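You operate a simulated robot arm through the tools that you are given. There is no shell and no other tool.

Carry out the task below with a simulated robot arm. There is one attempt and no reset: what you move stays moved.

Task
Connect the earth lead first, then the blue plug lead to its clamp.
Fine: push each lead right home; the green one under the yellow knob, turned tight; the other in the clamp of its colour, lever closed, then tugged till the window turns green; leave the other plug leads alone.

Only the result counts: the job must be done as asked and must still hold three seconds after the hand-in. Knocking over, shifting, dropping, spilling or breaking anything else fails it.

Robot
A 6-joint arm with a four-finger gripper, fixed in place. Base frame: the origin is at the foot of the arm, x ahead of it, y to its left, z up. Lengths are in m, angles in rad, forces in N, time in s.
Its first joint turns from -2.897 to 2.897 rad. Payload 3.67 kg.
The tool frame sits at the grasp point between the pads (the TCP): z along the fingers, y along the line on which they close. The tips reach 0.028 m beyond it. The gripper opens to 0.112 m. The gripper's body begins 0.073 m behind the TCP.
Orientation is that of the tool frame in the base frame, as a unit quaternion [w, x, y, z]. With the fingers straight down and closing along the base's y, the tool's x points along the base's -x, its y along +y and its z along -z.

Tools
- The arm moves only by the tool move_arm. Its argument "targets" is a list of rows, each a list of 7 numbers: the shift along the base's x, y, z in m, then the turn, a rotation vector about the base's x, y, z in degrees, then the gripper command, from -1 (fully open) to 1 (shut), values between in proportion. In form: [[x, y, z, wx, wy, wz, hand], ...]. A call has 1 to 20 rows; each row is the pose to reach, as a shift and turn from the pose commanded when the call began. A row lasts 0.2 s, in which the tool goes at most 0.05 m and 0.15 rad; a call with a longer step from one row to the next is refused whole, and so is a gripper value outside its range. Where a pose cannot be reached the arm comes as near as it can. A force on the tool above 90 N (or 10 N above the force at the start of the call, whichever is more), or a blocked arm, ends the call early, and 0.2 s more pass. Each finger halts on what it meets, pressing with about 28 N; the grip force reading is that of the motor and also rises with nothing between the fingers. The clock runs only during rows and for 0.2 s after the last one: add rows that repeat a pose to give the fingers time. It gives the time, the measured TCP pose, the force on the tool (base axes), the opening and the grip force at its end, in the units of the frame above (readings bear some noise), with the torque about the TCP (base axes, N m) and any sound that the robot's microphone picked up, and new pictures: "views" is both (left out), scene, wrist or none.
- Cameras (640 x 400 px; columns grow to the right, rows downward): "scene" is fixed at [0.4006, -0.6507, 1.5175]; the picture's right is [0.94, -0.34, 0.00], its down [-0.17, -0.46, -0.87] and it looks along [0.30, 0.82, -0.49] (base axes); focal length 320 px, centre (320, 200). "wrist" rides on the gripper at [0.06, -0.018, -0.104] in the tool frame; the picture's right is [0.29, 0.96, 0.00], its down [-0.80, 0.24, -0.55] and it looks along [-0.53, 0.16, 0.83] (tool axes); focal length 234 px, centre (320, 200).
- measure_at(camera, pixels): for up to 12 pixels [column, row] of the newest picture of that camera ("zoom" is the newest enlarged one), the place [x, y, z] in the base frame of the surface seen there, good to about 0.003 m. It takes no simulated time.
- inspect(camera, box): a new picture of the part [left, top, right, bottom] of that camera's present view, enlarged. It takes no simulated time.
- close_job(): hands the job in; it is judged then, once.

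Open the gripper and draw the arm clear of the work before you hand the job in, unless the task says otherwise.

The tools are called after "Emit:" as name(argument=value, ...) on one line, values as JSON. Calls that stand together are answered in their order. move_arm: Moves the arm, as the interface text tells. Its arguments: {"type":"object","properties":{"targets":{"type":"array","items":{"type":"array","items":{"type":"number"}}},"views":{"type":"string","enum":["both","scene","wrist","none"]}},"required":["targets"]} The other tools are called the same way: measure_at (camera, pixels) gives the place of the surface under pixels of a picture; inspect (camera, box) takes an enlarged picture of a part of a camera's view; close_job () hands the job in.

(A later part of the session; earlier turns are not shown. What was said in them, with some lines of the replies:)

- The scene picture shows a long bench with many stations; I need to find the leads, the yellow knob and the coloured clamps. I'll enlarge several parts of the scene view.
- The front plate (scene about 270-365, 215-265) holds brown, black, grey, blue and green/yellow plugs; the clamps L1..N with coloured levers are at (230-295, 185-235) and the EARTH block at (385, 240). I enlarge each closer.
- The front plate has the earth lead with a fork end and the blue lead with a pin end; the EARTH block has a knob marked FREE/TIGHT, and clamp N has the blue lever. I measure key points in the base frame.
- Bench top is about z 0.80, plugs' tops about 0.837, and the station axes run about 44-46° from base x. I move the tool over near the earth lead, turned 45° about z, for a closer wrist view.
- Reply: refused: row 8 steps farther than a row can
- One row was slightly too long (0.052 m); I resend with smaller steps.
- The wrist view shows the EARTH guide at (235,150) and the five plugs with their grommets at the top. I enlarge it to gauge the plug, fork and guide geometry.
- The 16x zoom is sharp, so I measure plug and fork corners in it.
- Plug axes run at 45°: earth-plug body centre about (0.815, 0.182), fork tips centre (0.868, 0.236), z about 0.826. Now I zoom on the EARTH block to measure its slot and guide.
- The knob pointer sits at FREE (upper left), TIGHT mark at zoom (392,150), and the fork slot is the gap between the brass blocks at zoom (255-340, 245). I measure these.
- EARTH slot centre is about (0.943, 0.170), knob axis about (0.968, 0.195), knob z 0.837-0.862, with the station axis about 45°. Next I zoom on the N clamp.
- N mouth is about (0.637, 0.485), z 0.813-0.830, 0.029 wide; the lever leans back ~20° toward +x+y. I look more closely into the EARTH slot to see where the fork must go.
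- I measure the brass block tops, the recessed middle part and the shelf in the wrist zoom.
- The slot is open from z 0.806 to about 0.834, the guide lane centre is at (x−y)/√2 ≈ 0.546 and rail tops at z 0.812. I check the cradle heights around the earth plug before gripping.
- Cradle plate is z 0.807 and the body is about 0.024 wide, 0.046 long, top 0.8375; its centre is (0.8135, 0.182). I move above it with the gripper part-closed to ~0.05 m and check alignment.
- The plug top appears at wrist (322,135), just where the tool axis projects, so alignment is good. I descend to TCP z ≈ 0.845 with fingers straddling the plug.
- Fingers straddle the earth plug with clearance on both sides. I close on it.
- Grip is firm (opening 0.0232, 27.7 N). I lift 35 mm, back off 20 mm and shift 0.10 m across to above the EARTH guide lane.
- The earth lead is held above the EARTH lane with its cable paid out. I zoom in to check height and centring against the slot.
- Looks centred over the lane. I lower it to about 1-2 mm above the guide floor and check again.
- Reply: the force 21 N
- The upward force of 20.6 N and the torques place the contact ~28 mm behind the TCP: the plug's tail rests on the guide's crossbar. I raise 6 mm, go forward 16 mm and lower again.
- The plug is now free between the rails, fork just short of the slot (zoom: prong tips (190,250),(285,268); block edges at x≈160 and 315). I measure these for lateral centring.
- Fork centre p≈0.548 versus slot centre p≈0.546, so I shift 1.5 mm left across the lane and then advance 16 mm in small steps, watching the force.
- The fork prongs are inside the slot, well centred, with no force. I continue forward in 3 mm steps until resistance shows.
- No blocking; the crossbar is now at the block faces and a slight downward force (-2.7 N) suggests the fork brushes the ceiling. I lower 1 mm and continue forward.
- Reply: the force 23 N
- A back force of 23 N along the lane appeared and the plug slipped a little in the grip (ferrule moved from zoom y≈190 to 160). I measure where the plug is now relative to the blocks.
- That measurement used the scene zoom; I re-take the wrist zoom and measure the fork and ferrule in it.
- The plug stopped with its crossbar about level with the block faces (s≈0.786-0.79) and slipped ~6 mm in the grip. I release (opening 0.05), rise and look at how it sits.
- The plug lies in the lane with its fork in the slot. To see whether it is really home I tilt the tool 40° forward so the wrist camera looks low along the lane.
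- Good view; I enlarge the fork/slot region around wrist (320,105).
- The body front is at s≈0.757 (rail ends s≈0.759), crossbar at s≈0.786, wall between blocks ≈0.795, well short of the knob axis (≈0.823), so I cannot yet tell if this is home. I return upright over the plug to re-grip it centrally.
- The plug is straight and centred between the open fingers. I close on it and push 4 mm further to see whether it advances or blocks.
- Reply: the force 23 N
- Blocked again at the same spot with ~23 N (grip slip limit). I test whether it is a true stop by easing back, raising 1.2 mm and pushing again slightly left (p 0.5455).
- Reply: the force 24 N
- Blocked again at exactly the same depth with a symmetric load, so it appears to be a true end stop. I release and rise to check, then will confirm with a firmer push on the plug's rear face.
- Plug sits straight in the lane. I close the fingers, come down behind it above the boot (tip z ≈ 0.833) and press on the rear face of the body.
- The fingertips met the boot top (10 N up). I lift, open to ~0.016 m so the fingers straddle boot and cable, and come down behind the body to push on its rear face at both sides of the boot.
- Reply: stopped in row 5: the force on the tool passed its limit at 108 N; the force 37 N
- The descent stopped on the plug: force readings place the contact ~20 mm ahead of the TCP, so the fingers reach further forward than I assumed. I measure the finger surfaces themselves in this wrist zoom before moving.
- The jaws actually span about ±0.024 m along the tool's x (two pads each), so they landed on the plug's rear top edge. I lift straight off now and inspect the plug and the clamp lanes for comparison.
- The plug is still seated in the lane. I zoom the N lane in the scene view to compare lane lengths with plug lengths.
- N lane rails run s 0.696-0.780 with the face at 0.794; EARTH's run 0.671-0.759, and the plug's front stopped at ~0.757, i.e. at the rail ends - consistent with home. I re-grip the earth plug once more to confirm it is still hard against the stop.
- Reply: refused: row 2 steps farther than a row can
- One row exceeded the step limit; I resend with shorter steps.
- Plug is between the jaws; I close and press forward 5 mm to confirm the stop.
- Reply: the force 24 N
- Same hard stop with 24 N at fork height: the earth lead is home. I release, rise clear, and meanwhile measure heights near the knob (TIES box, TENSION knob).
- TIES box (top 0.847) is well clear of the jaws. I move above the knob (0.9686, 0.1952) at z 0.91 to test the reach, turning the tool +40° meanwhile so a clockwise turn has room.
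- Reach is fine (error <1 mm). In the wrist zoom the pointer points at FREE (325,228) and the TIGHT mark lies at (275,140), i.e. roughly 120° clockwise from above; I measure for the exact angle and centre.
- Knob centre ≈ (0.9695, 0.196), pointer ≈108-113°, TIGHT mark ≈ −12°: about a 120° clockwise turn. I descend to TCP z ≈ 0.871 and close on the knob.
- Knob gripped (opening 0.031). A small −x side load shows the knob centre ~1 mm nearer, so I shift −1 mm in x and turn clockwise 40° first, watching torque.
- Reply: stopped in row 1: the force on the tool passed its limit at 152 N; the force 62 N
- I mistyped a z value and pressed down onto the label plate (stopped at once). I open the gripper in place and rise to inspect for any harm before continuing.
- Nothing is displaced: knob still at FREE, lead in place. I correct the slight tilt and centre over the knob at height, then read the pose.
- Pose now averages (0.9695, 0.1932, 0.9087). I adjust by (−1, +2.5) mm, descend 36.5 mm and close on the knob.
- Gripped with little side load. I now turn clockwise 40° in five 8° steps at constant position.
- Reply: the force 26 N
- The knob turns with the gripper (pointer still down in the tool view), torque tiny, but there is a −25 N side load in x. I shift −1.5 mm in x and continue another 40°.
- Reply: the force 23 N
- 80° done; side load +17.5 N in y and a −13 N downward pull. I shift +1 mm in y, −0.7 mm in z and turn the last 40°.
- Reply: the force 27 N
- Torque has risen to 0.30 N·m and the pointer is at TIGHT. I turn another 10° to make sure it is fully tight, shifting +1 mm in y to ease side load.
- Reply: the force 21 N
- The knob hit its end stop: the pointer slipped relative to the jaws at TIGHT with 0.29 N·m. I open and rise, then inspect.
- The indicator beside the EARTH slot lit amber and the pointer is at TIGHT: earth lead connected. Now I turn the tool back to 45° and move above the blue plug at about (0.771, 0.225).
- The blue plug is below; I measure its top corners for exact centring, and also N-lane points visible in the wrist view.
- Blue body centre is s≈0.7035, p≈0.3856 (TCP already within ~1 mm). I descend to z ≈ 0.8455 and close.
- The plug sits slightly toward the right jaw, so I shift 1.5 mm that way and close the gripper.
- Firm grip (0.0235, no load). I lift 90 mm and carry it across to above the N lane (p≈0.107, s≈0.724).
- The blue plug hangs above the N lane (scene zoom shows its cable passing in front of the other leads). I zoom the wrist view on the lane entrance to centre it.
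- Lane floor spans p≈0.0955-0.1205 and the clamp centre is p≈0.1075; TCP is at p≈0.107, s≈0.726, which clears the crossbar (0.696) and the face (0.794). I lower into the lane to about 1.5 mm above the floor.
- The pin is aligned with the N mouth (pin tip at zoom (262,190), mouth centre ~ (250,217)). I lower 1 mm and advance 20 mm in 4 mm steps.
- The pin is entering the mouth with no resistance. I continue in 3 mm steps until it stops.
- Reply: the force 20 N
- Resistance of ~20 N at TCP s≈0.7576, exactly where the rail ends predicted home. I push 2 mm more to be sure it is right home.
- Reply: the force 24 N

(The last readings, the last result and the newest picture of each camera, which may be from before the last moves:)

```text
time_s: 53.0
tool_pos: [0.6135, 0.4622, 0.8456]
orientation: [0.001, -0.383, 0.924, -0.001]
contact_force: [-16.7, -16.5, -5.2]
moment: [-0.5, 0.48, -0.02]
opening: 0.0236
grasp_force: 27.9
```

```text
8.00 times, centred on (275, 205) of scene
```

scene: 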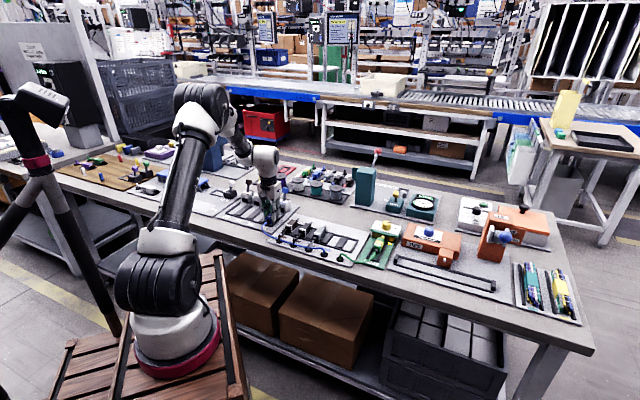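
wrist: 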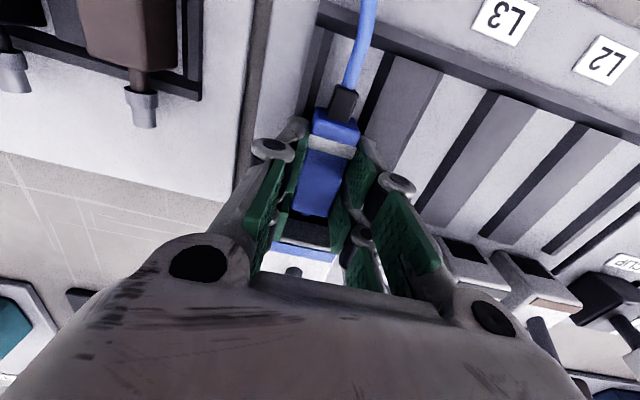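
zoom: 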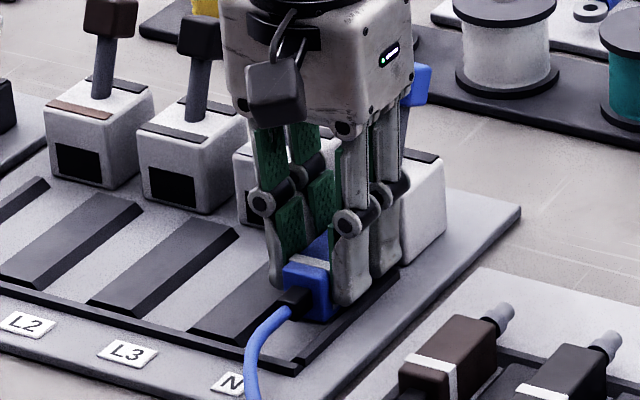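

The body slipped a few mm in the jaws against the stop at ~23 N: the blue lead is home. I ease back, open, and rise above the clamp to look at the lever.

Emit:
move_arm(targets=[[-0.0013, -0.0013, 0, 0, 0, 0, 1], [-0.0013, -0.0013, 0, 0, 0, 0, 0.6], [-0.0013, -0.0013, 0, 0, 0, 0, 0.107], [-0.0013, -0.0013, 0.03, 0, 0, 0, 0.107], [-0.0013, -0.0013, 0.07, 0, 0, 0, 0.107], [-0.0013, -0.0013, 0.11, 0, 0, 0, 0.107], [-0.0013, -0.0013, 0.13, 0, 0, 0, 0.107]], views="both")

Emit:
inspect(camera="scene", box=[250, 175, 310, 230])

Emit:
inspect(camera="wrist", box=[230, 80, 430, 290])

```text
time_s: 54.6
tool_pos: [0.6116, 0.4629, 0.9757]
orientation: [0.002, -0.383, 0.924, -0.001]
contact_force: [-0.4, -0.4, -0.9]
moment: [0.0, 0.01, -0.02]
opening: 0.05
grasp_force: 0.1
```

scene: 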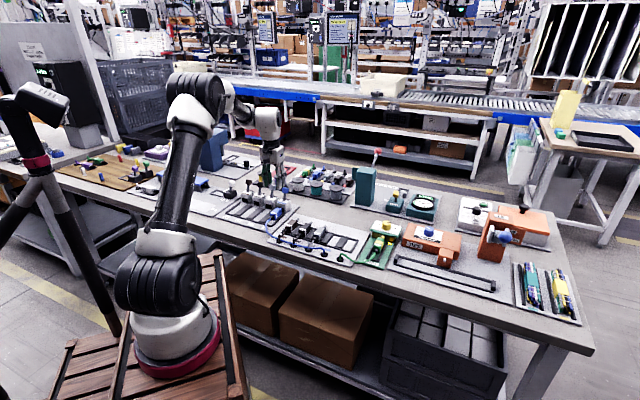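
wrist: 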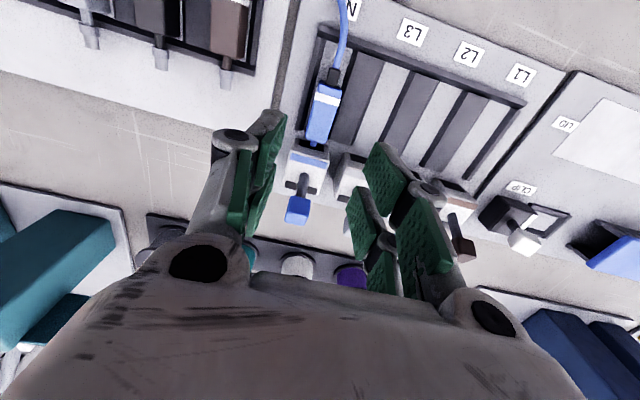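

```text
7.27 times, centred on (280, 202) of scene
```

zoom: 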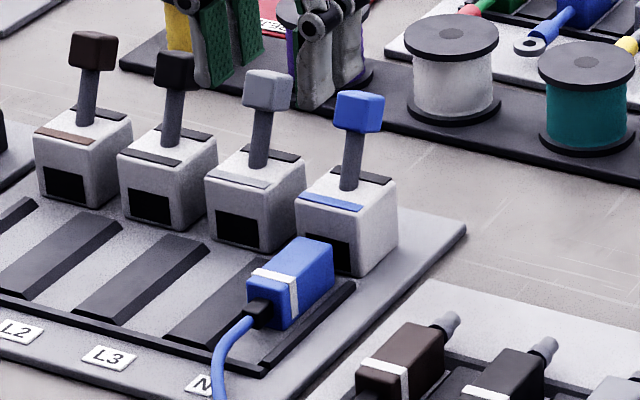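

```text
1.90 times, centred on (330, 185) of wrist
```

zoom: 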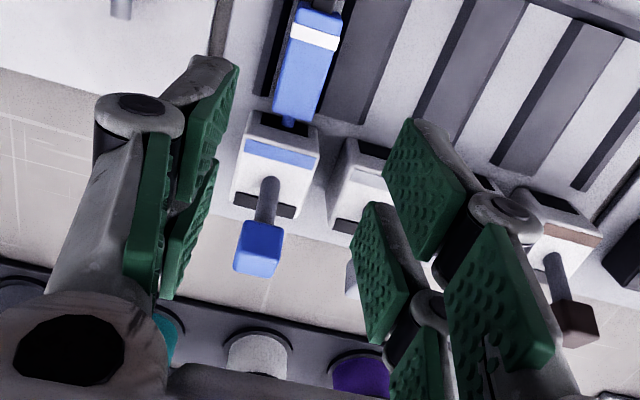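

The blue plug sits in lane N with its pin in the mouth. I measure the blue lever's cube, stem and the window from this wrist zoom.

Emit:
measure_at(camera="zoom", pixels=[[260, 235], [245, 228], [277, 235], [240, 265], [272, 270], [268, 205], [270, 185], [272, 215], [290, 205], [245, 195], [280, 155], [258, 250]])

Emit:
inspect(camera="wrist", box=[270, 130, 350, 240])

```text
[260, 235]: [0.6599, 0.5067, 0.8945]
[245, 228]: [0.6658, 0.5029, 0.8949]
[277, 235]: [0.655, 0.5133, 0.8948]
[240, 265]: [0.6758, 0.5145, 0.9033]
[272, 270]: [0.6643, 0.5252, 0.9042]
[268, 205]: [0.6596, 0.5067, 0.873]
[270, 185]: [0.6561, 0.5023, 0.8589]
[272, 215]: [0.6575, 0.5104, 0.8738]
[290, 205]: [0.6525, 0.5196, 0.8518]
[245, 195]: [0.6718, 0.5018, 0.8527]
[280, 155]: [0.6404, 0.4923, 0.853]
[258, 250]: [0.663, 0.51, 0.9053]
```

```text
3.64 times, centred on (310, 185) of wrist
```

zoom: 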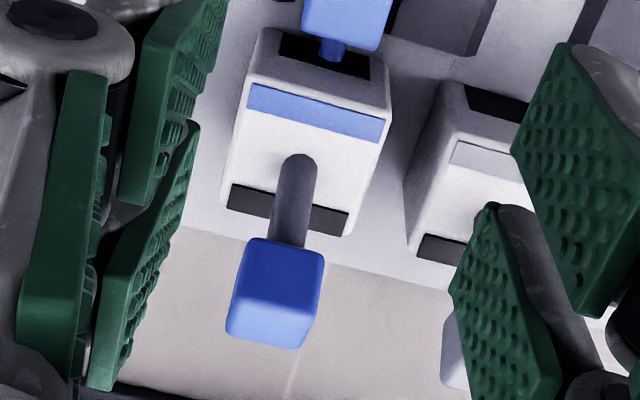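

Cube centre ≈ (s 0.834, p 0.107, z 0.896), leaning ~20° back from a pivot near s≈0.815. I position the open jaws around the lever's cube at TCP z≈0.90.

Emit:
move_arm(targets=[[0.02, 0.02, 0, 0, 0, 0, 0.107], [0.0538, 0.0512, 0, 0, 0, 0, 0.107], [0.0538, 0.0512, -0.03, 0, 0, 0, 0.107], [0.0538, 0.0512, -0.06, 0, 0, 0, 0.107], [0.0538, 0.0512, -0.0757, 0, 0, 0, 0.107], [0.0538, 0.0512, -0.0757, 0, 0, 0, 0.107]], views="both")

Emit:
inspect(camera="scene", box=[260, 170, 310, 220])

Emit:
inspect(camera="wrist", box=[220, 110, 420, 290])

```text
time_s: 56.0
tool_pos: [0.6671, 0.5127, 0.8992]
orientation: [0.002, -0.383, 0.924, -0.002]
contact_force: [0.2, 0.5, 0.8]
moment: [0.02, -0.03, 0.02]
opening: 0.05
grasp_force: 0.0
```

scene: 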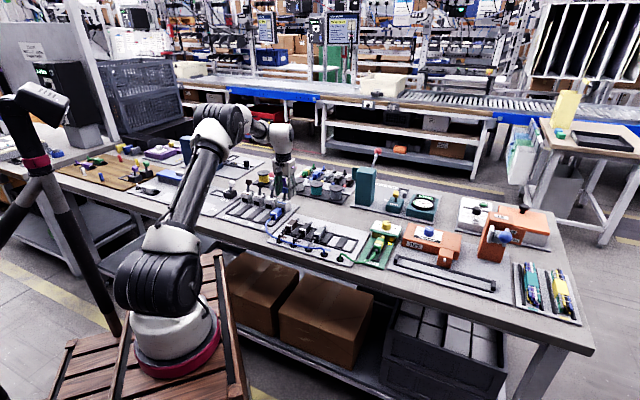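
wrist: 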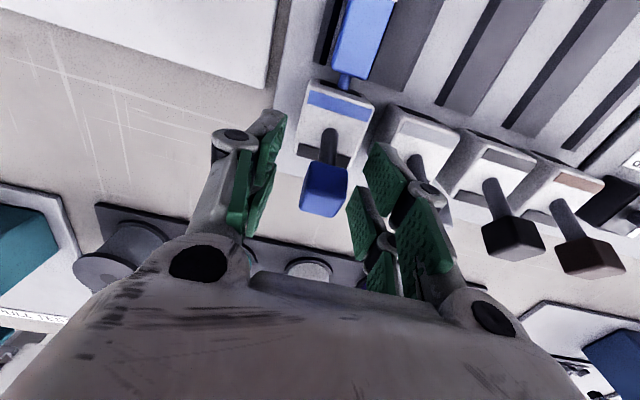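

```text
8.00 times, centred on (285, 195) of scene
```

zoom: 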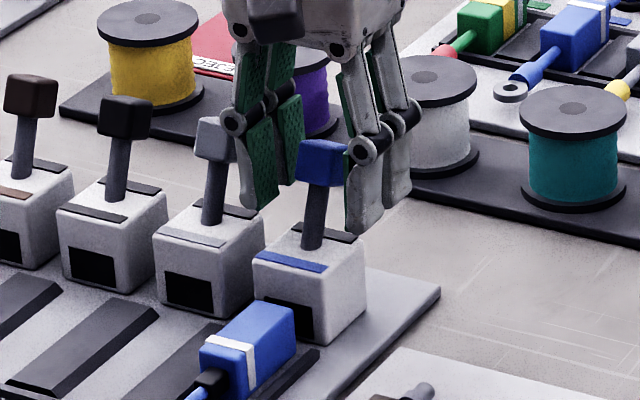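

```text
2.22 times, centred on (320, 200) of wrist
```

zoom: 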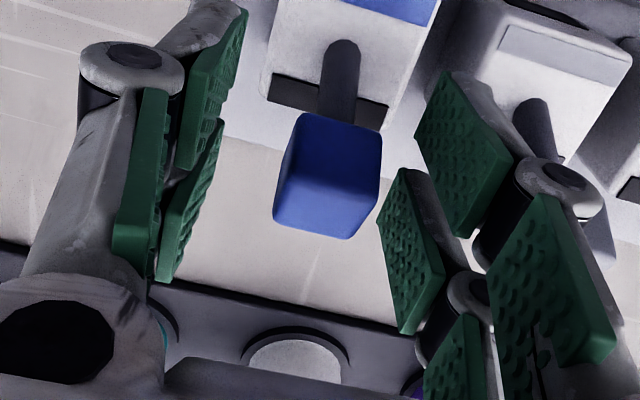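

The jaws straddle the blue lever's cube without touching the grey one. I close on the cube.

Emit:
move_arm(targets=[[0, 0, 0, 0, 0, 0, 0.5], [0, 0, 0, 0, 0, 0, 1], [0, 0, 0, 0, 0, 0, 1]], views="wrist")

```text
time_s: 56.8
tool_pos: [0.6657, 0.515, 0.8991]
orientation: [0.002, -0.383, 0.924, -0.001]
contact_force: [-15.5, 17.3, -4.5]
moment: [0.4, 0.27, 0.09]
opening: 0.0212
grasp_force: 45.4
```

wrist: 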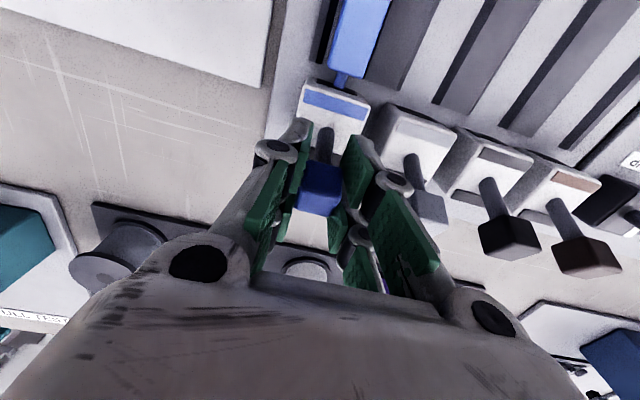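

Gripped; a 23 N sideways load shows the cube centre ~1.5 mm to the left. I shift that way and start swinging the lever forward (−d) a few mm, watching forces.

Emit:
move_arm(targets=[[-0.0011, 0.0011, 0, 0, 0, 0, 1], [-0.0028, -0.0006, 0.0008, 0, 0, 0, 1], [-0.0046, -0.0024, 0.0014, 0, 0, 0, 1], [-0.0068, -0.0046, 0.0023, 0, 0, 0, 1]], views="wrist")

Emit:
inspect(camera="wrist", box=[250, 70, 400, 240])

```text
time_s: 57.8
tool_pos: [0.6603, 0.5098, 0.9022]
orientation: [0.003, -0.383, 0.924, 0.0]
contact_force: [9.3, 31.0, -5.2]
moment: [1.16, -0.79, 0.03]
opening: 0.021
grasp_force: 45.2
```

wrist: 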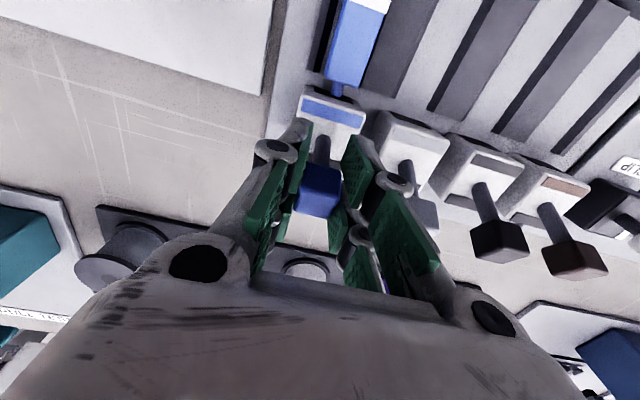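

```text
2.35 times, centred on (325, 155) of wrist
```

zoom: 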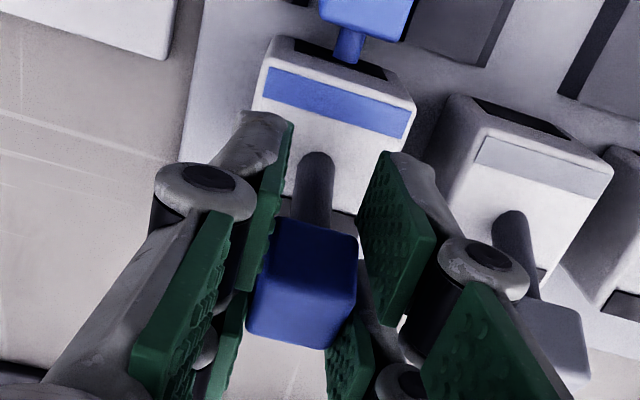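

The lever resists with ~28 N along +d while the tool moved 6-7 mm. I measure the cube to see whether the lever itself moved.

Emit:
measure_at(camera="zoom", pixels=[[305, 260], [280, 255], [340, 260], [265, 325], [325, 335], [318, 180], [315, 205], [300, 310], [340, 95], [312, 240]])

Emit:
inspect(camera="scene", box=[255, 165, 310, 220])

```text
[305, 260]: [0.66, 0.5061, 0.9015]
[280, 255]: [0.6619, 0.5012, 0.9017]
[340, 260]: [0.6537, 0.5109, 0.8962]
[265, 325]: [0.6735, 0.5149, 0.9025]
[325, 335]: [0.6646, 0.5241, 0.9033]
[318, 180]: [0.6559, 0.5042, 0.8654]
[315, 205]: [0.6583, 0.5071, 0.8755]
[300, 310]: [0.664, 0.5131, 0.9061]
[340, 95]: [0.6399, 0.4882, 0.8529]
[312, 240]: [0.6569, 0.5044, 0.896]
```

```text
7.27 times, centred on (282, 192) of scene
```

zoom: 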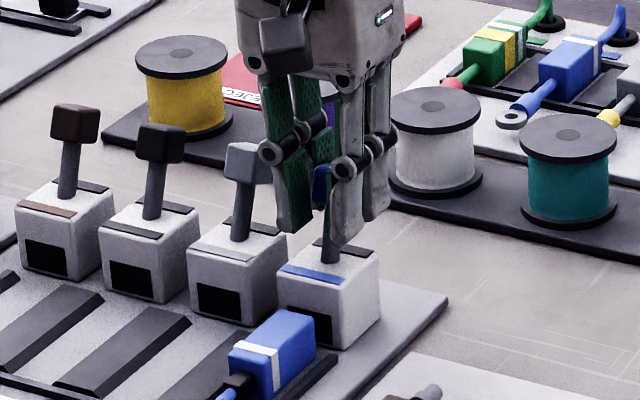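

The wrench line passes near the pivot: the jaws hold the cube too rigidly to let the lever rotate. I release, rise, and will instead push the cube from behind with closed fingers.

Emit:
move_arm(targets=[[0.004, 0.004, -0.001, 0, 0, 0, 1], [0.004, 0.004, -0.001, 0, 0, 0, 0.5], [0.004, 0.004, -0.001, 0, 0, 0, 0.107], [0.004, 0.004, 0.03, 0, 0, 0, 0.107], [0.02, 0.02, 0.055, 0, 0, 0, 0.5], [0.037, 0.037, 0.055, 0, 0, 0, 1], [0.037, 0.037, 0.055, 0, 0, 0, 1]], views="both")

Emit:
inspect(camera="scene", box=[255, 165, 310, 220])

Emit:
inspect(camera="wrist", box=[230, 40, 410, 240])

```text
time_s: 59.4
tool_pos: [0.6959, 0.5445, 0.955]
orientation: [0.001, -0.382, 0.924, -0.002]
contact_force: [-0.1, 0.3, 0.4]
moment: [0.0, 0.01, 0.0]
opening: 0.0001
grasp_force: 27.7
```

scene: 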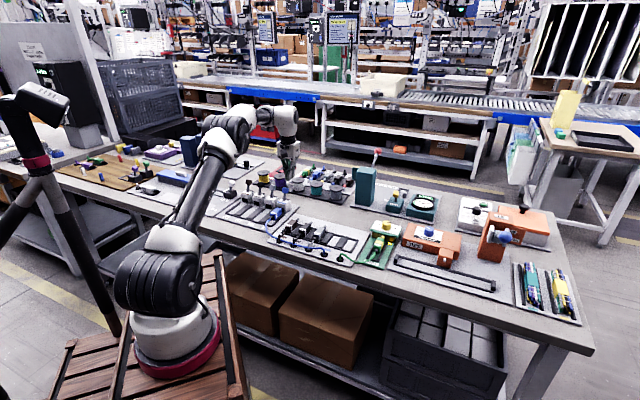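
wrist: 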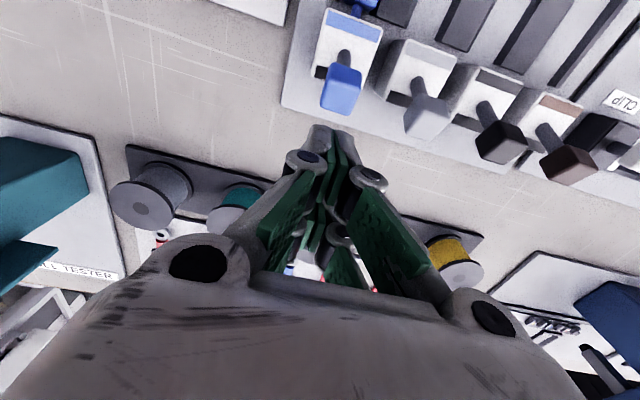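

```text
7.27 times, centred on (282, 192) of scene
```

zoom: 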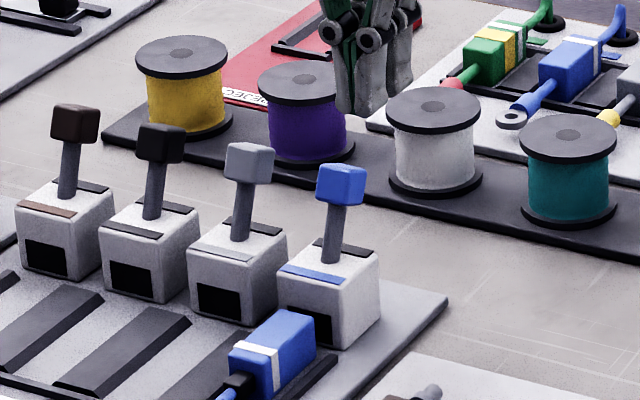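

```text
2.00 times, centred on (320, 140) of wrist
```

zoom: 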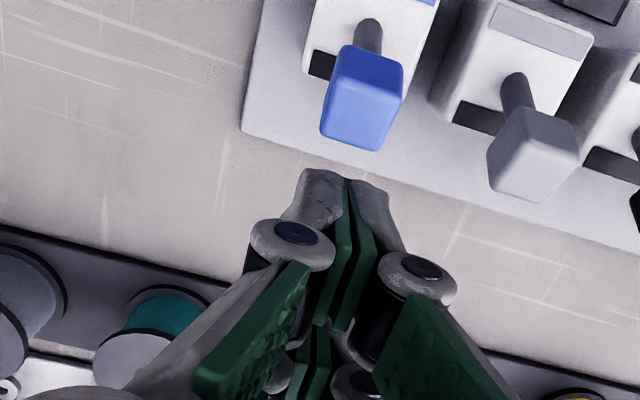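

Fingers are shut behind the blue lever, in line with its cube. I descend to TCP z≈0.918 and advance toward −d until contact, then a few mm more.

Emit:
move_arm(targets=[[0, 0, -0.02, 0, 0, 0, 1], [0, 0, -0.037, 0, 0, 0, 1], [-0.0028, -0.0028, -0.037, 0, 0, 0, 1], [-0.0057, -0.0057, -0.037, 0, 0, 0, 1], [-0.0085, -0.0085, -0.037, 0, 0, 0, 1], [-0.0113, -0.0113, -0.037, 0, 0, 0, 1]], views="both")

Emit:
inspect(camera="scene", box=[255, 165, 310, 220])

```text
time_s: 60.8
tool_pos: [0.6849, 0.5348, 0.9203]
orientation: [0.001, -0.383, 0.924, -0.002]
contact_force: [-0.5, 0.1, -0.4]
moment: [0.0, 0.0, 0.02]
opening: 0.0
grasp_force: 35.4
```

scene: 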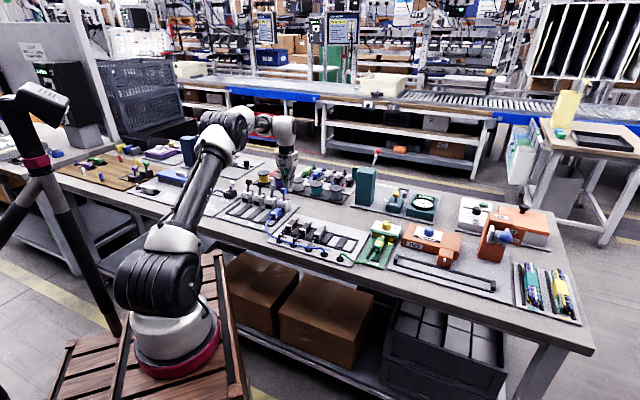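
wrist: 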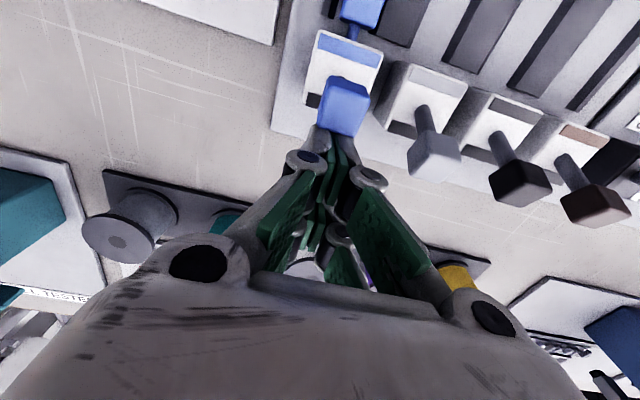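

```text
7.27 times, centred on (282, 192) of scene
```

zoom: 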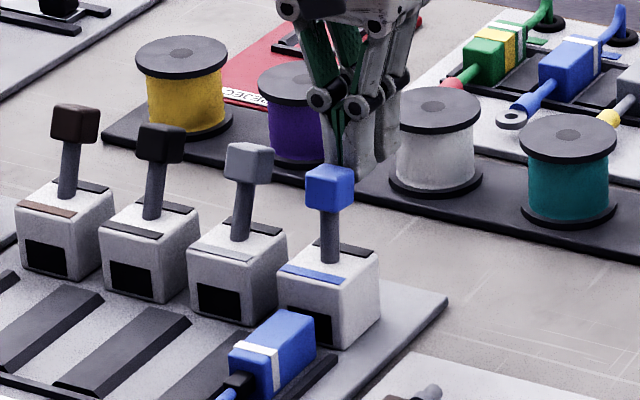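

The lever moved forward freely (cube now more upright, no force). I keep pushing toward −d in 4 mm steps.

Emit:
move_arm(targets=[[-0.0028, -0.0028, 0, 0, 0, 0, 1], [-0.0057, -0.0057, 0, 0, 0, 0, 1], [-0.0085, -0.0085, 0, 0, 0, 0, 1], [-0.0113, -0.0113, 0, 0, 0, 0, 1], [-0.0141, -0.0141, 0, 0, 0, 0, 1]], views="both")

Emit:
inspect(camera="scene", box=[255, 165, 310, 220])

Emit:
inspect(camera="wrist", box=[270, 40, 400, 190])

```text
time_s: 62.0
tool_pos: [0.671, 0.5206, 0.92]
orientation: [0.002, -0.383, 0.924, -0.002]
contact_force: [0.1, 0.1, 0.1]
moment: [-0.02, -0.02, -0.01]
opening: 0.0
grasp_force: 35.7
```

scene: 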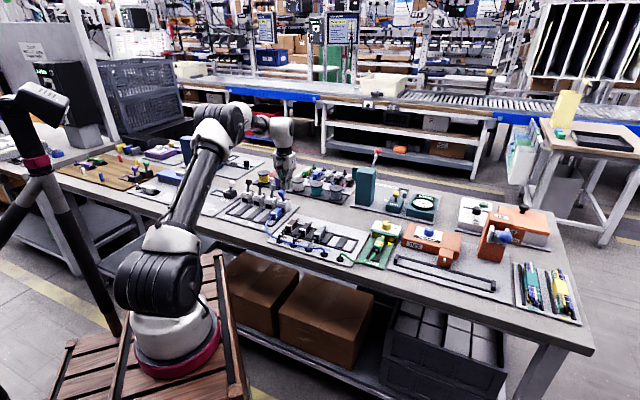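
wrist: 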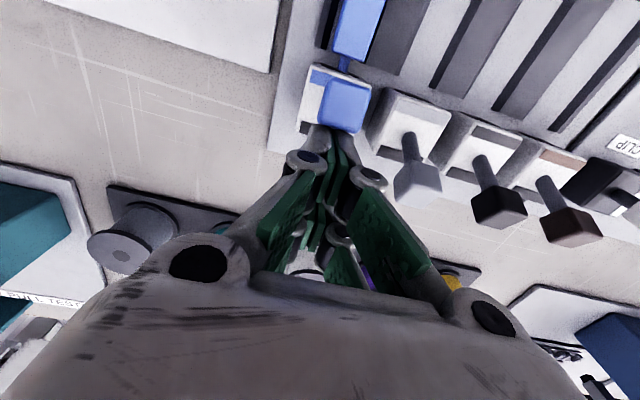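

```text
7.27 times, centred on (282, 192) of scene
```

zoom: 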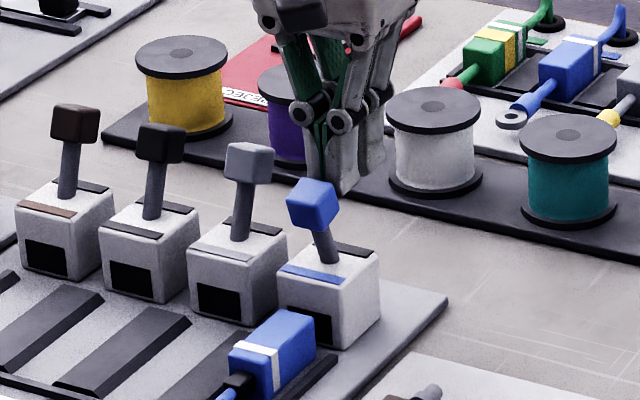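

```text
2.67 times, centred on (335, 115) of wrist
```

zoom: 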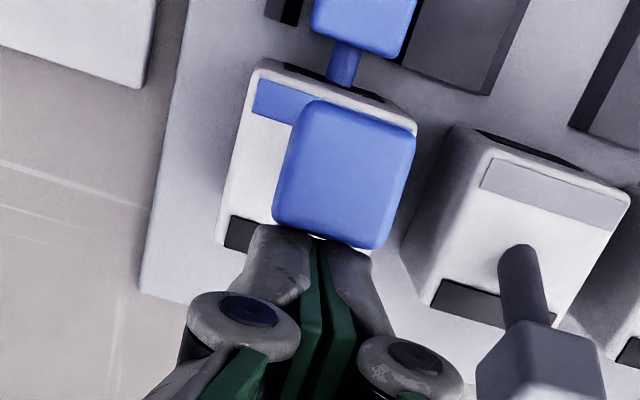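

The lever now leans forward with no resistance. I measure the cube to plan the rest of the arc.

Emit:
measure_at(camera="zoom", pixels=[[345, 170], [300, 210], [370, 235], [310, 110], [405, 135], [345, 115], [285, 90], [240, 235]])

Emit:
inspect(camera="scene", box=[270, 180, 305, 210])

```text
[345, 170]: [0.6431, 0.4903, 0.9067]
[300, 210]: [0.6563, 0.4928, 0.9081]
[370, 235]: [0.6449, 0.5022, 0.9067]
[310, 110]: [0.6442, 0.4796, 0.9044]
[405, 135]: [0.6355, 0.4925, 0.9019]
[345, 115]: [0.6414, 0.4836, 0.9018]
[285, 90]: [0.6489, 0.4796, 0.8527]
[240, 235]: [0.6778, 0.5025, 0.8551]
```

```text
13.33 times, centred on (288, 195) of scene
```

zoom: 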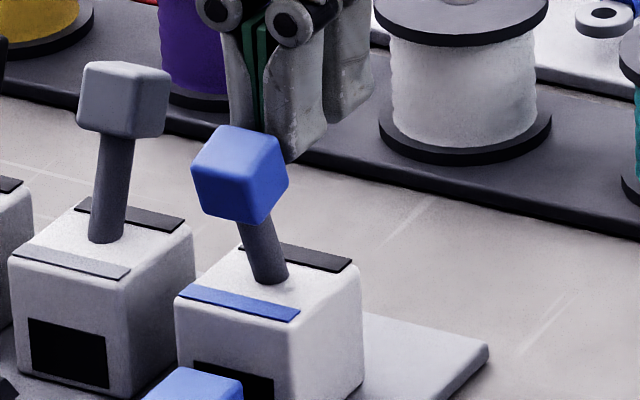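

Cube is now at s≈0.806, z≈0.898, tilted forward ~18°. I push on 10 mm in small steps to find whether it has a further closed stop.

Emit:
move_arm(targets=[[-0.0018, -0.0018, 0, 0, 0, 0, 1], [-0.0035, -0.0035, 0, 0, 0, 0, 1], [-0.0053, -0.0053, 0, 0, 0, 0, 1], [-0.0071, -0.0071, 0, 0, 0, 0, 1]], views="wrist")

Emit:
inspect(camera="scene", box=[270, 180, 305, 210])

```text
time_s: 63.0
tool_pos: [0.6662, 0.515, 0.9198]
orientation: [0.003, -0.382, 0.924, 0.0]
contact_force: [19.6, 17.9, 2.8]
moment: [0.45, -0.43, 0.03]
opening: 0.006
grasp_force: 36.0
```

wrist: 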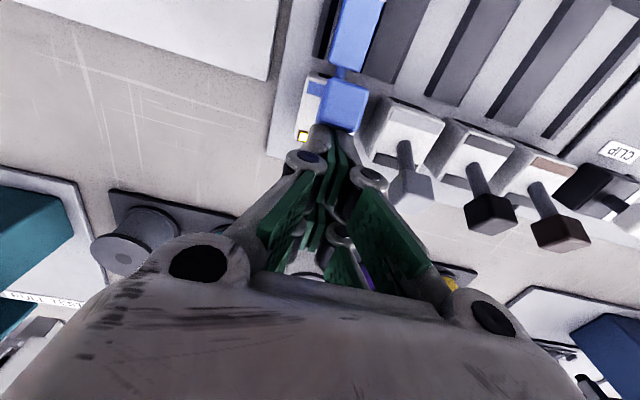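

```text
13.33 times, centred on (288, 195) of scene
```

zoom: 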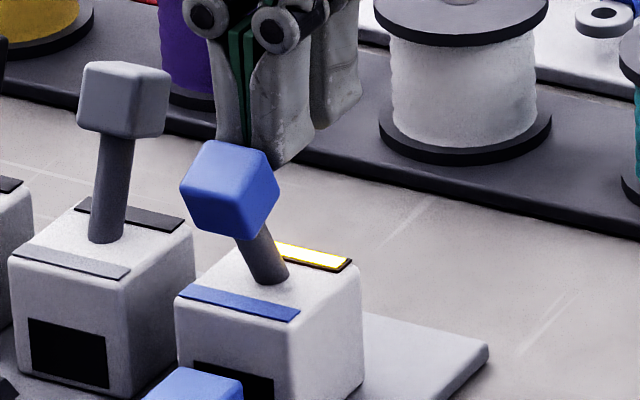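

The clamp's window lit amber and the lever met a stop at ~26 N: lever closed. I back the fingers off and rise to check that it stays closed.

Emit:
move_arm(targets=[[0.004, 0.004, 0, 0, 0, 0, 1], [0.012, 0.012, 0.01, 0, 0, 0, 1], [0.02, 0.02, 0.04, 0, 0, 0, 0.5], [0.02, 0.02, 0.08, 0, 0, 0, 0.107], [-0.01, -0.01, 0.09, 0, 0, 0, 0.107], [-0.04, -0.04, 0.09, 0, 0, 0, 0.107], [-0.06, -0.06, 0.09, 0, 0, 0, 0.107]], views="both")

Emit:
inspect(camera="scene", box=[260, 175, 310, 225])

Emit:
inspect(camera="wrist", box=[260, 80, 400, 240])

```text
time_s: 64.6
tool_pos: [0.603, 0.4522, 1.0092]
orientation: [0.001, -0.382, 0.924, -0.002]
contact_force: [0.6, -0.5, -0.9]
moment: [0.0, 0.01, -0.03]
opening: 0.0501
grasp_force: 0.1
```

scene: 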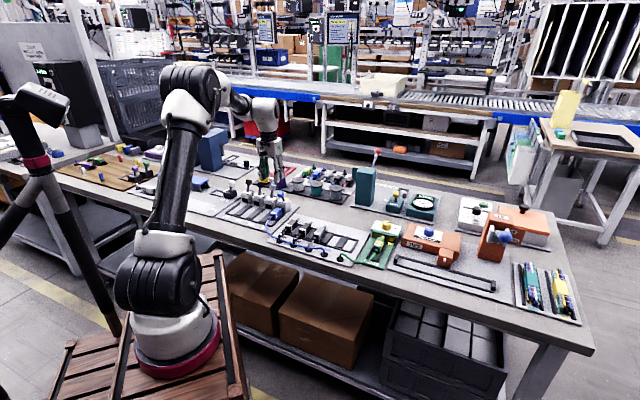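
wrist: 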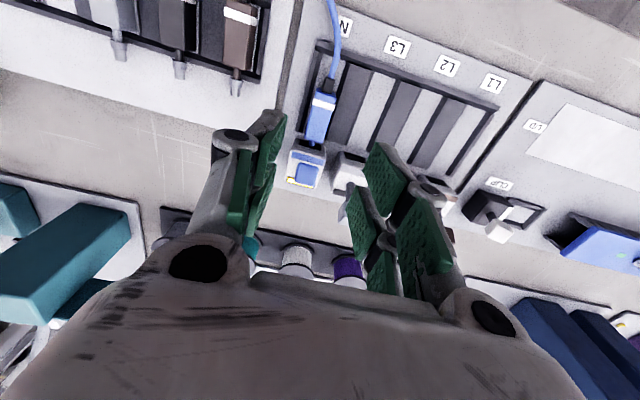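

```text
8.00 times, centred on (285, 200) of scene
```

zoom: 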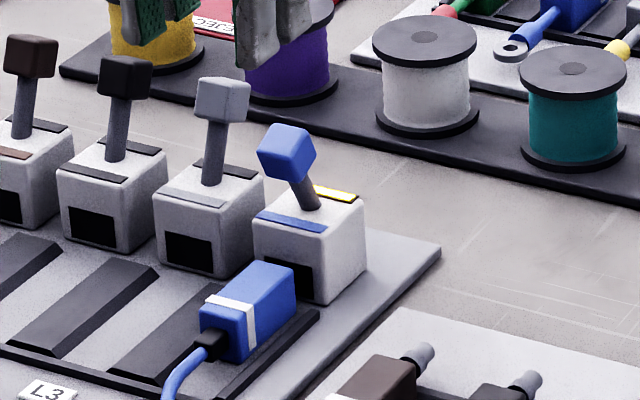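

```text
2.50 times, centred on (330, 160) of wrist
```

zoom: 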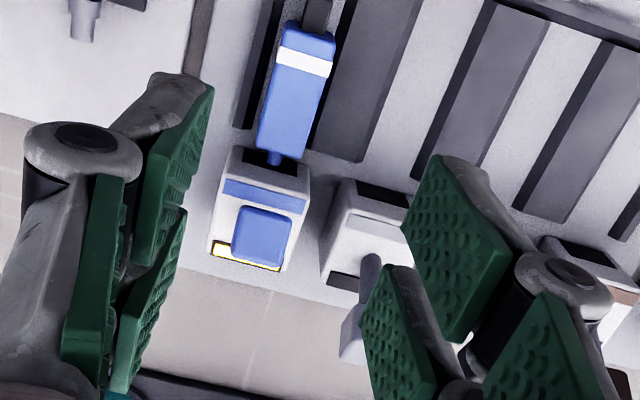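

The lever stays closed and the window is amber. I measure the plug and the cube for the tug grip.

Emit:
measure_at(camera="zoom", pixels=[[285, 40], [328, 45], [265, 148], [303, 155], [300, 60], [290, 110], [245, 215], [285, 225], [240, 255], [275, 262], [262, 235], [315, 15]])

```text
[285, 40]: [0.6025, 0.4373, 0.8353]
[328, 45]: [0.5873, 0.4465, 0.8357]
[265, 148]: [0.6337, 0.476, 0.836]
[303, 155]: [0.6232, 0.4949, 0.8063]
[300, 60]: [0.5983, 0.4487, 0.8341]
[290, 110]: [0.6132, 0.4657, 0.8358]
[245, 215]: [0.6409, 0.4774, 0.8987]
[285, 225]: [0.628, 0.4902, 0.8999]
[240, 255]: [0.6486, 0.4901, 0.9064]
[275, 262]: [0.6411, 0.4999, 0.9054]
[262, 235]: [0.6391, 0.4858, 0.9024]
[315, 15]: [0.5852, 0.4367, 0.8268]
```

Plug body spans s≈0.733-0.781, cube front is at s≈0.79, z≥0.88, so a grip at TCP s≈0.750 clears it. I descend with open jaws onto the plug.

Emit:
move_arm(targets=[[0.003, 0.0025, -0.045, 0, 0, 0, 0.107], [0.003, 0.0025, -0.09, 0, 0, 0, 0.107], [0.003, 0.0025, -0.13, 0, 0, 0, 0.107], [0.003, 0.0025, -0.155, 0, 0, 0, 0.107], [0.003, 0.0025, -0.164, 0, 0, 0, 0.107], [0.003, 0.0025, -0.164, 0, 0, 0, 0.107]], views="both")

Emit:
inspect(camera="scene", box=[255, 175, 310, 230])

Emit:
inspect(camera="wrist", box=[220, 110, 420, 290])

```text
time_s: 66.0
tool_pos: [0.6074, 0.4561, 0.8454]
orientation: [0.001, -0.383, 0.924, -0.001]
contact_force: [-0.2, 1.4, -0.1]
moment: [0.01, -0.03, -0.01]
opening: 0.0498
grasp_force: 0.0
```

scene: 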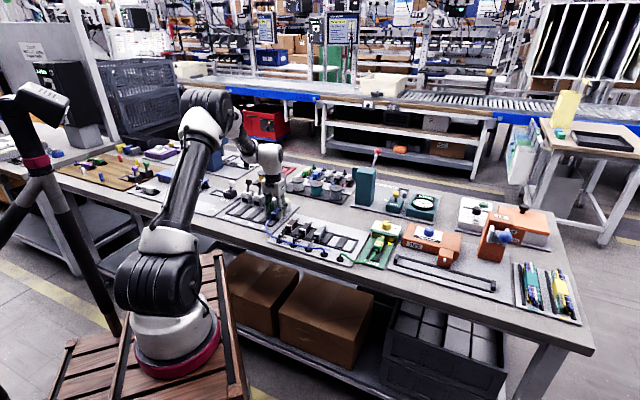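
wrist: 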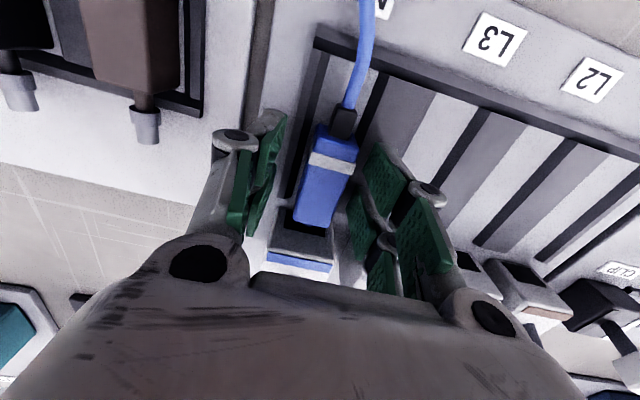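

```text
7.27 times, centred on (282, 202) of scene
```

zoom: 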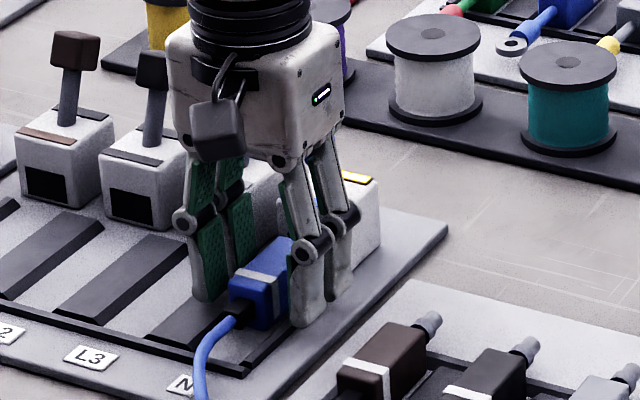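

```text
2.22 times, centred on (320, 200) of wrist
```

zoom: 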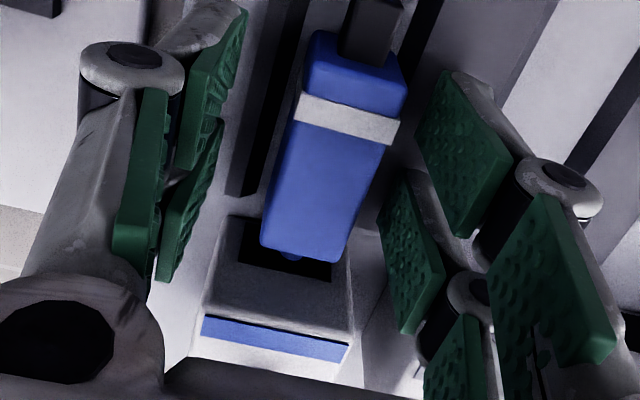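

Jaws are around the plug, which sits slightly right; I shift 1.3 mm, close, then tug back in 1 mm steps and watch the window.

Emit:
move_arm(targets=[[-0.001, 0.001, 0, 0, 0, 0, 0.107], [-0.001, 0.001, 0, 0, 0, 0, 0.6], [-0.001, 0.001, 0, 0, 0, 0, 1], [-0.001, 0.001, 0, 0, 0, 0, 1], [-0.0017, 0.0003, 0, 0, 0, 0, 1], [-0.0024, -0.0004, 0, 0, 0, 0, 1]], views="scene")

Emit:
inspect(camera="scene", box=[255, 175, 310, 230])

```text
time_s: 67.4
tool_pos: [0.605, 0.4573, 0.8459]
orientation: [0.003, -0.382, 0.924, -0.001]
contact_force: [3.8, 25.7, -8.7]
moment: [0.81, -0.2, 0.09]
opening: 0.0238
grasp_force: 27.3
```

scene: 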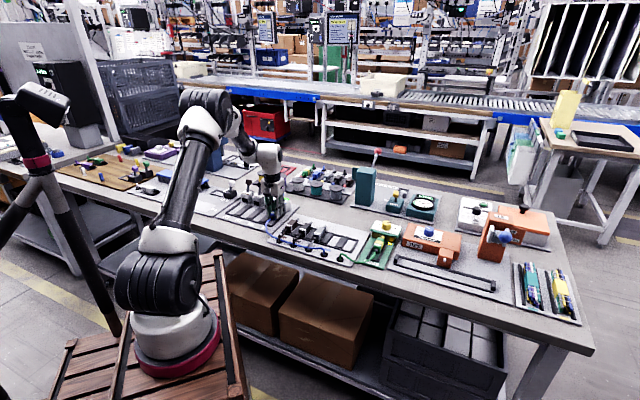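

```text
7.27 times, centred on (282, 202) of scene
```

zoom: 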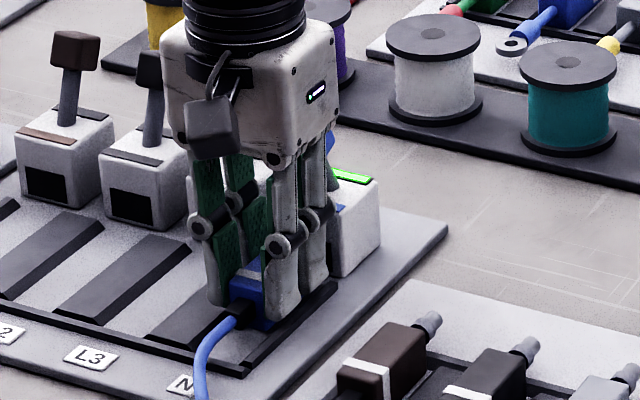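

The window turned green at ~21 N of pull. I ease the load, open the jaws and rise clear.

Emit:
move_arm(targets=[[0.0005, 0.0017, 0, 0, 0, 0, 1], [0.0005, 0.0017, 0, 0, 0, 0, 0.6], [0.0005, 0.0017, 0, 0, 0, 0, 0.107], [0.0005, 0.0017, 0.03, 0, 0, 0, 0.107], [0.0005, 0.0017, 0.07, 0, 0, 0, 0.107], [-0.015, -0.015, 0.11, 0, 0, 0, 0.107], [-0.04, -0.04, 0.14, 0, 0, 0, 0.107]], views="both")

Emit:
inspect(camera="scene", box=[255, 175, 310, 230])

Emit:
inspect(camera="scene", box=[280, 205, 410, 275])

```text
time_s: 69.0
tool_pos: [0.5664, 0.4135, 0.9839]
orientation: [0.002, -0.382, 0.924, -0.002]
contact_force: [0.3, 0.2, -0.3]
moment: [-0.04, 0.07, 0.0]
opening: 0.0499
grasp_force: 0.1
```

scene: 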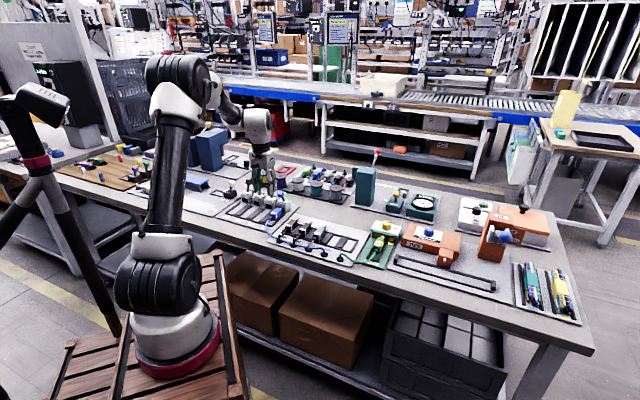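
wrist: 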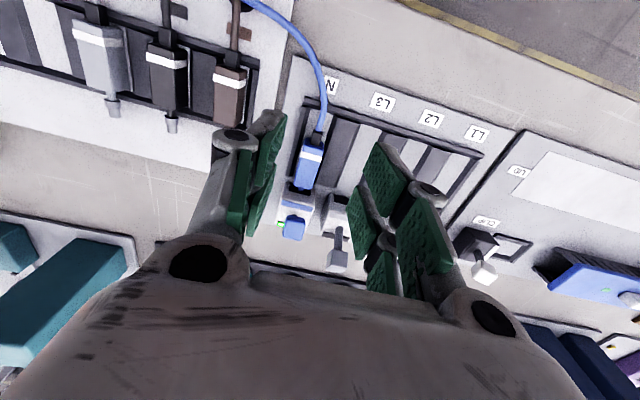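

```text
7.27 times, centred on (282, 202) of scene
```

zoom: 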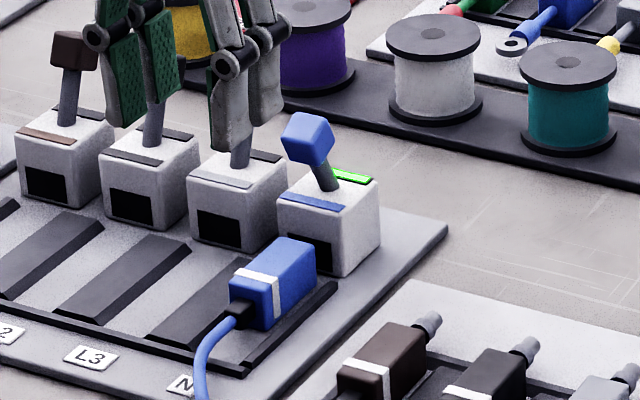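

```text
4.92 times, centred on (345, 240) of scene
```

zoom: 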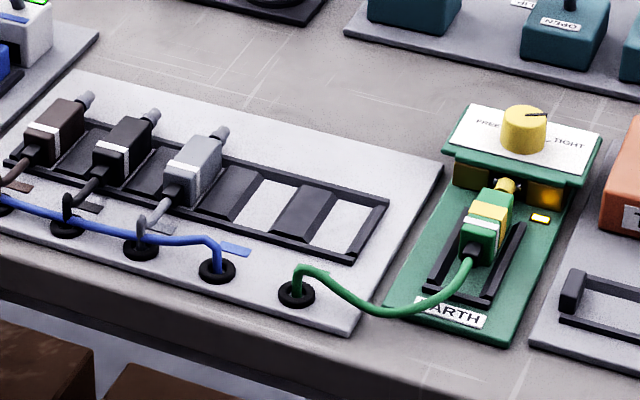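

Window N is green with the lever closed, the EARTH indicator is lit with the knob at TIGHT, and brown/black/grey leads are untouched. I withdraw the arm up and back, fully opening the gripper.

Emit:
move_arm(targets=[[-0.01, -0.005, 0.04, 0, 0, 0, 0.107], [-0.04, -0.005, 0.075, 0, 0, 0, 0.107], [-0.08, -0.005, 0.095, 0, 0, 0, -0.4], [-0.12, -0.008, 0.095, 0, 0, 0, -1], [-0.16, -0.01, 0.095, 0, 0, 0, -1], [-0.2, -0.01, 0.095, 0, 0, 0, -1], [-0.2, -0.01, 0.095, 0, 0, 0, -1], [-0.2, -0.01, 0.095, 0, 0, 0, -1]], views="both")

Emit:
inspect(camera="scene", box=[220, 170, 320, 240])

Emit:
inspect(camera="scene", box=[350, 205, 420, 265])

```text
time_s: 70.8
tool_pos: [0.3645, 0.4045, 1.0804]
orientation: [0.002, -0.382, 0.924, -0.001]
contact_force: [-0.1, 0.3, 0.5]
moment: [0.0, 0.0, -0.01]
opening: 0.112
grasp_force: 0.1
```

scene: 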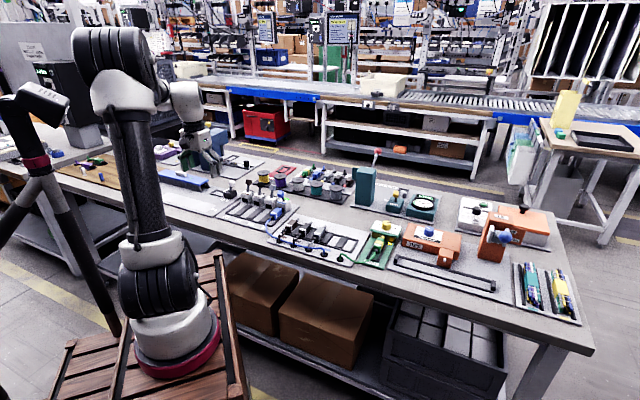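
wrist: 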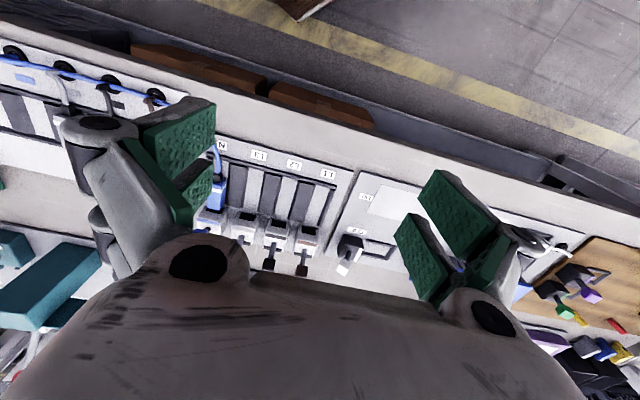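

```text
5.71 times, centred on (270, 205) of scene
```

zoom: 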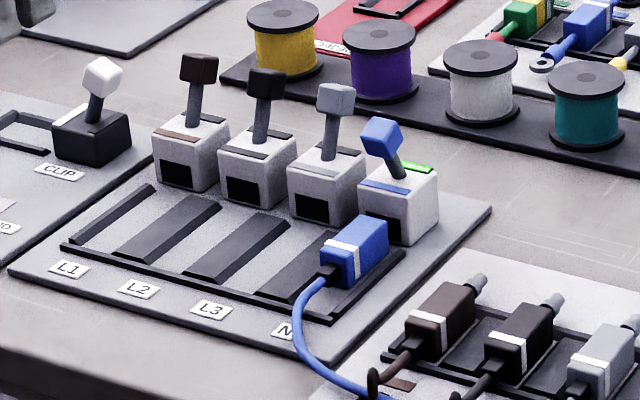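

```text
6.67 times, centred on (385, 235) of scene
```

zoom: 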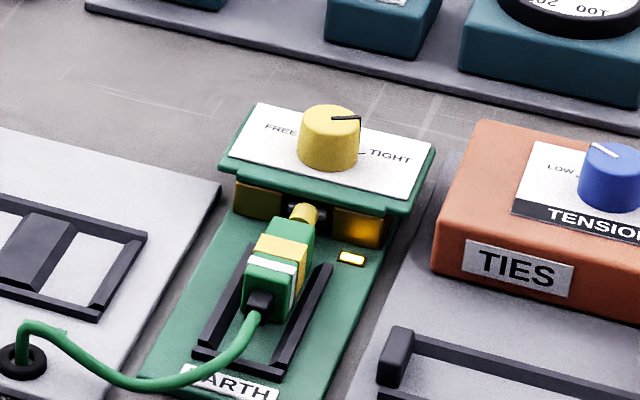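

The arm is clear and the gripper open. The earth lead is home with the knob at TIGHT and its lamp lit. The blue lead is in clamp N with the lever closed and the window green, and the other leads have not moved. I hand the job in.

Emit:
close_job()

```text
The job is handed in.
```

Both leads are connected, earth first, and the job is handed in; I don't have the verdict.

- **Earth lead:** it is pushed to its stop under the yellow knob, and the knob is turned clockwise to its end stop at TIGHT. The lamp beside the EARTH slot came on amber when it tightened. I did not tug this one, since the task only asked for that on the blue lead.
- **Blue plug lead:** it is pushed home in clamp N with the blue lever closed. The window went amber when the lever closed, then green at about 21 N of pull.
- **Everything else:** in the last pictures the brown, black and grey leads sit where they started. The arm is back near its start position with the gripper open.

Two moves hit harder than intended and tripped the force limit. The fingers came down on the rear of the earth plug (108 N) while I was checking it was home. A mistyped height then pressed them onto the knob's label plate (152 N). Inspection afterwards showed nothing moved or broken; I re-checked the plug against its stop before tightening, and the knob was still at FREE.
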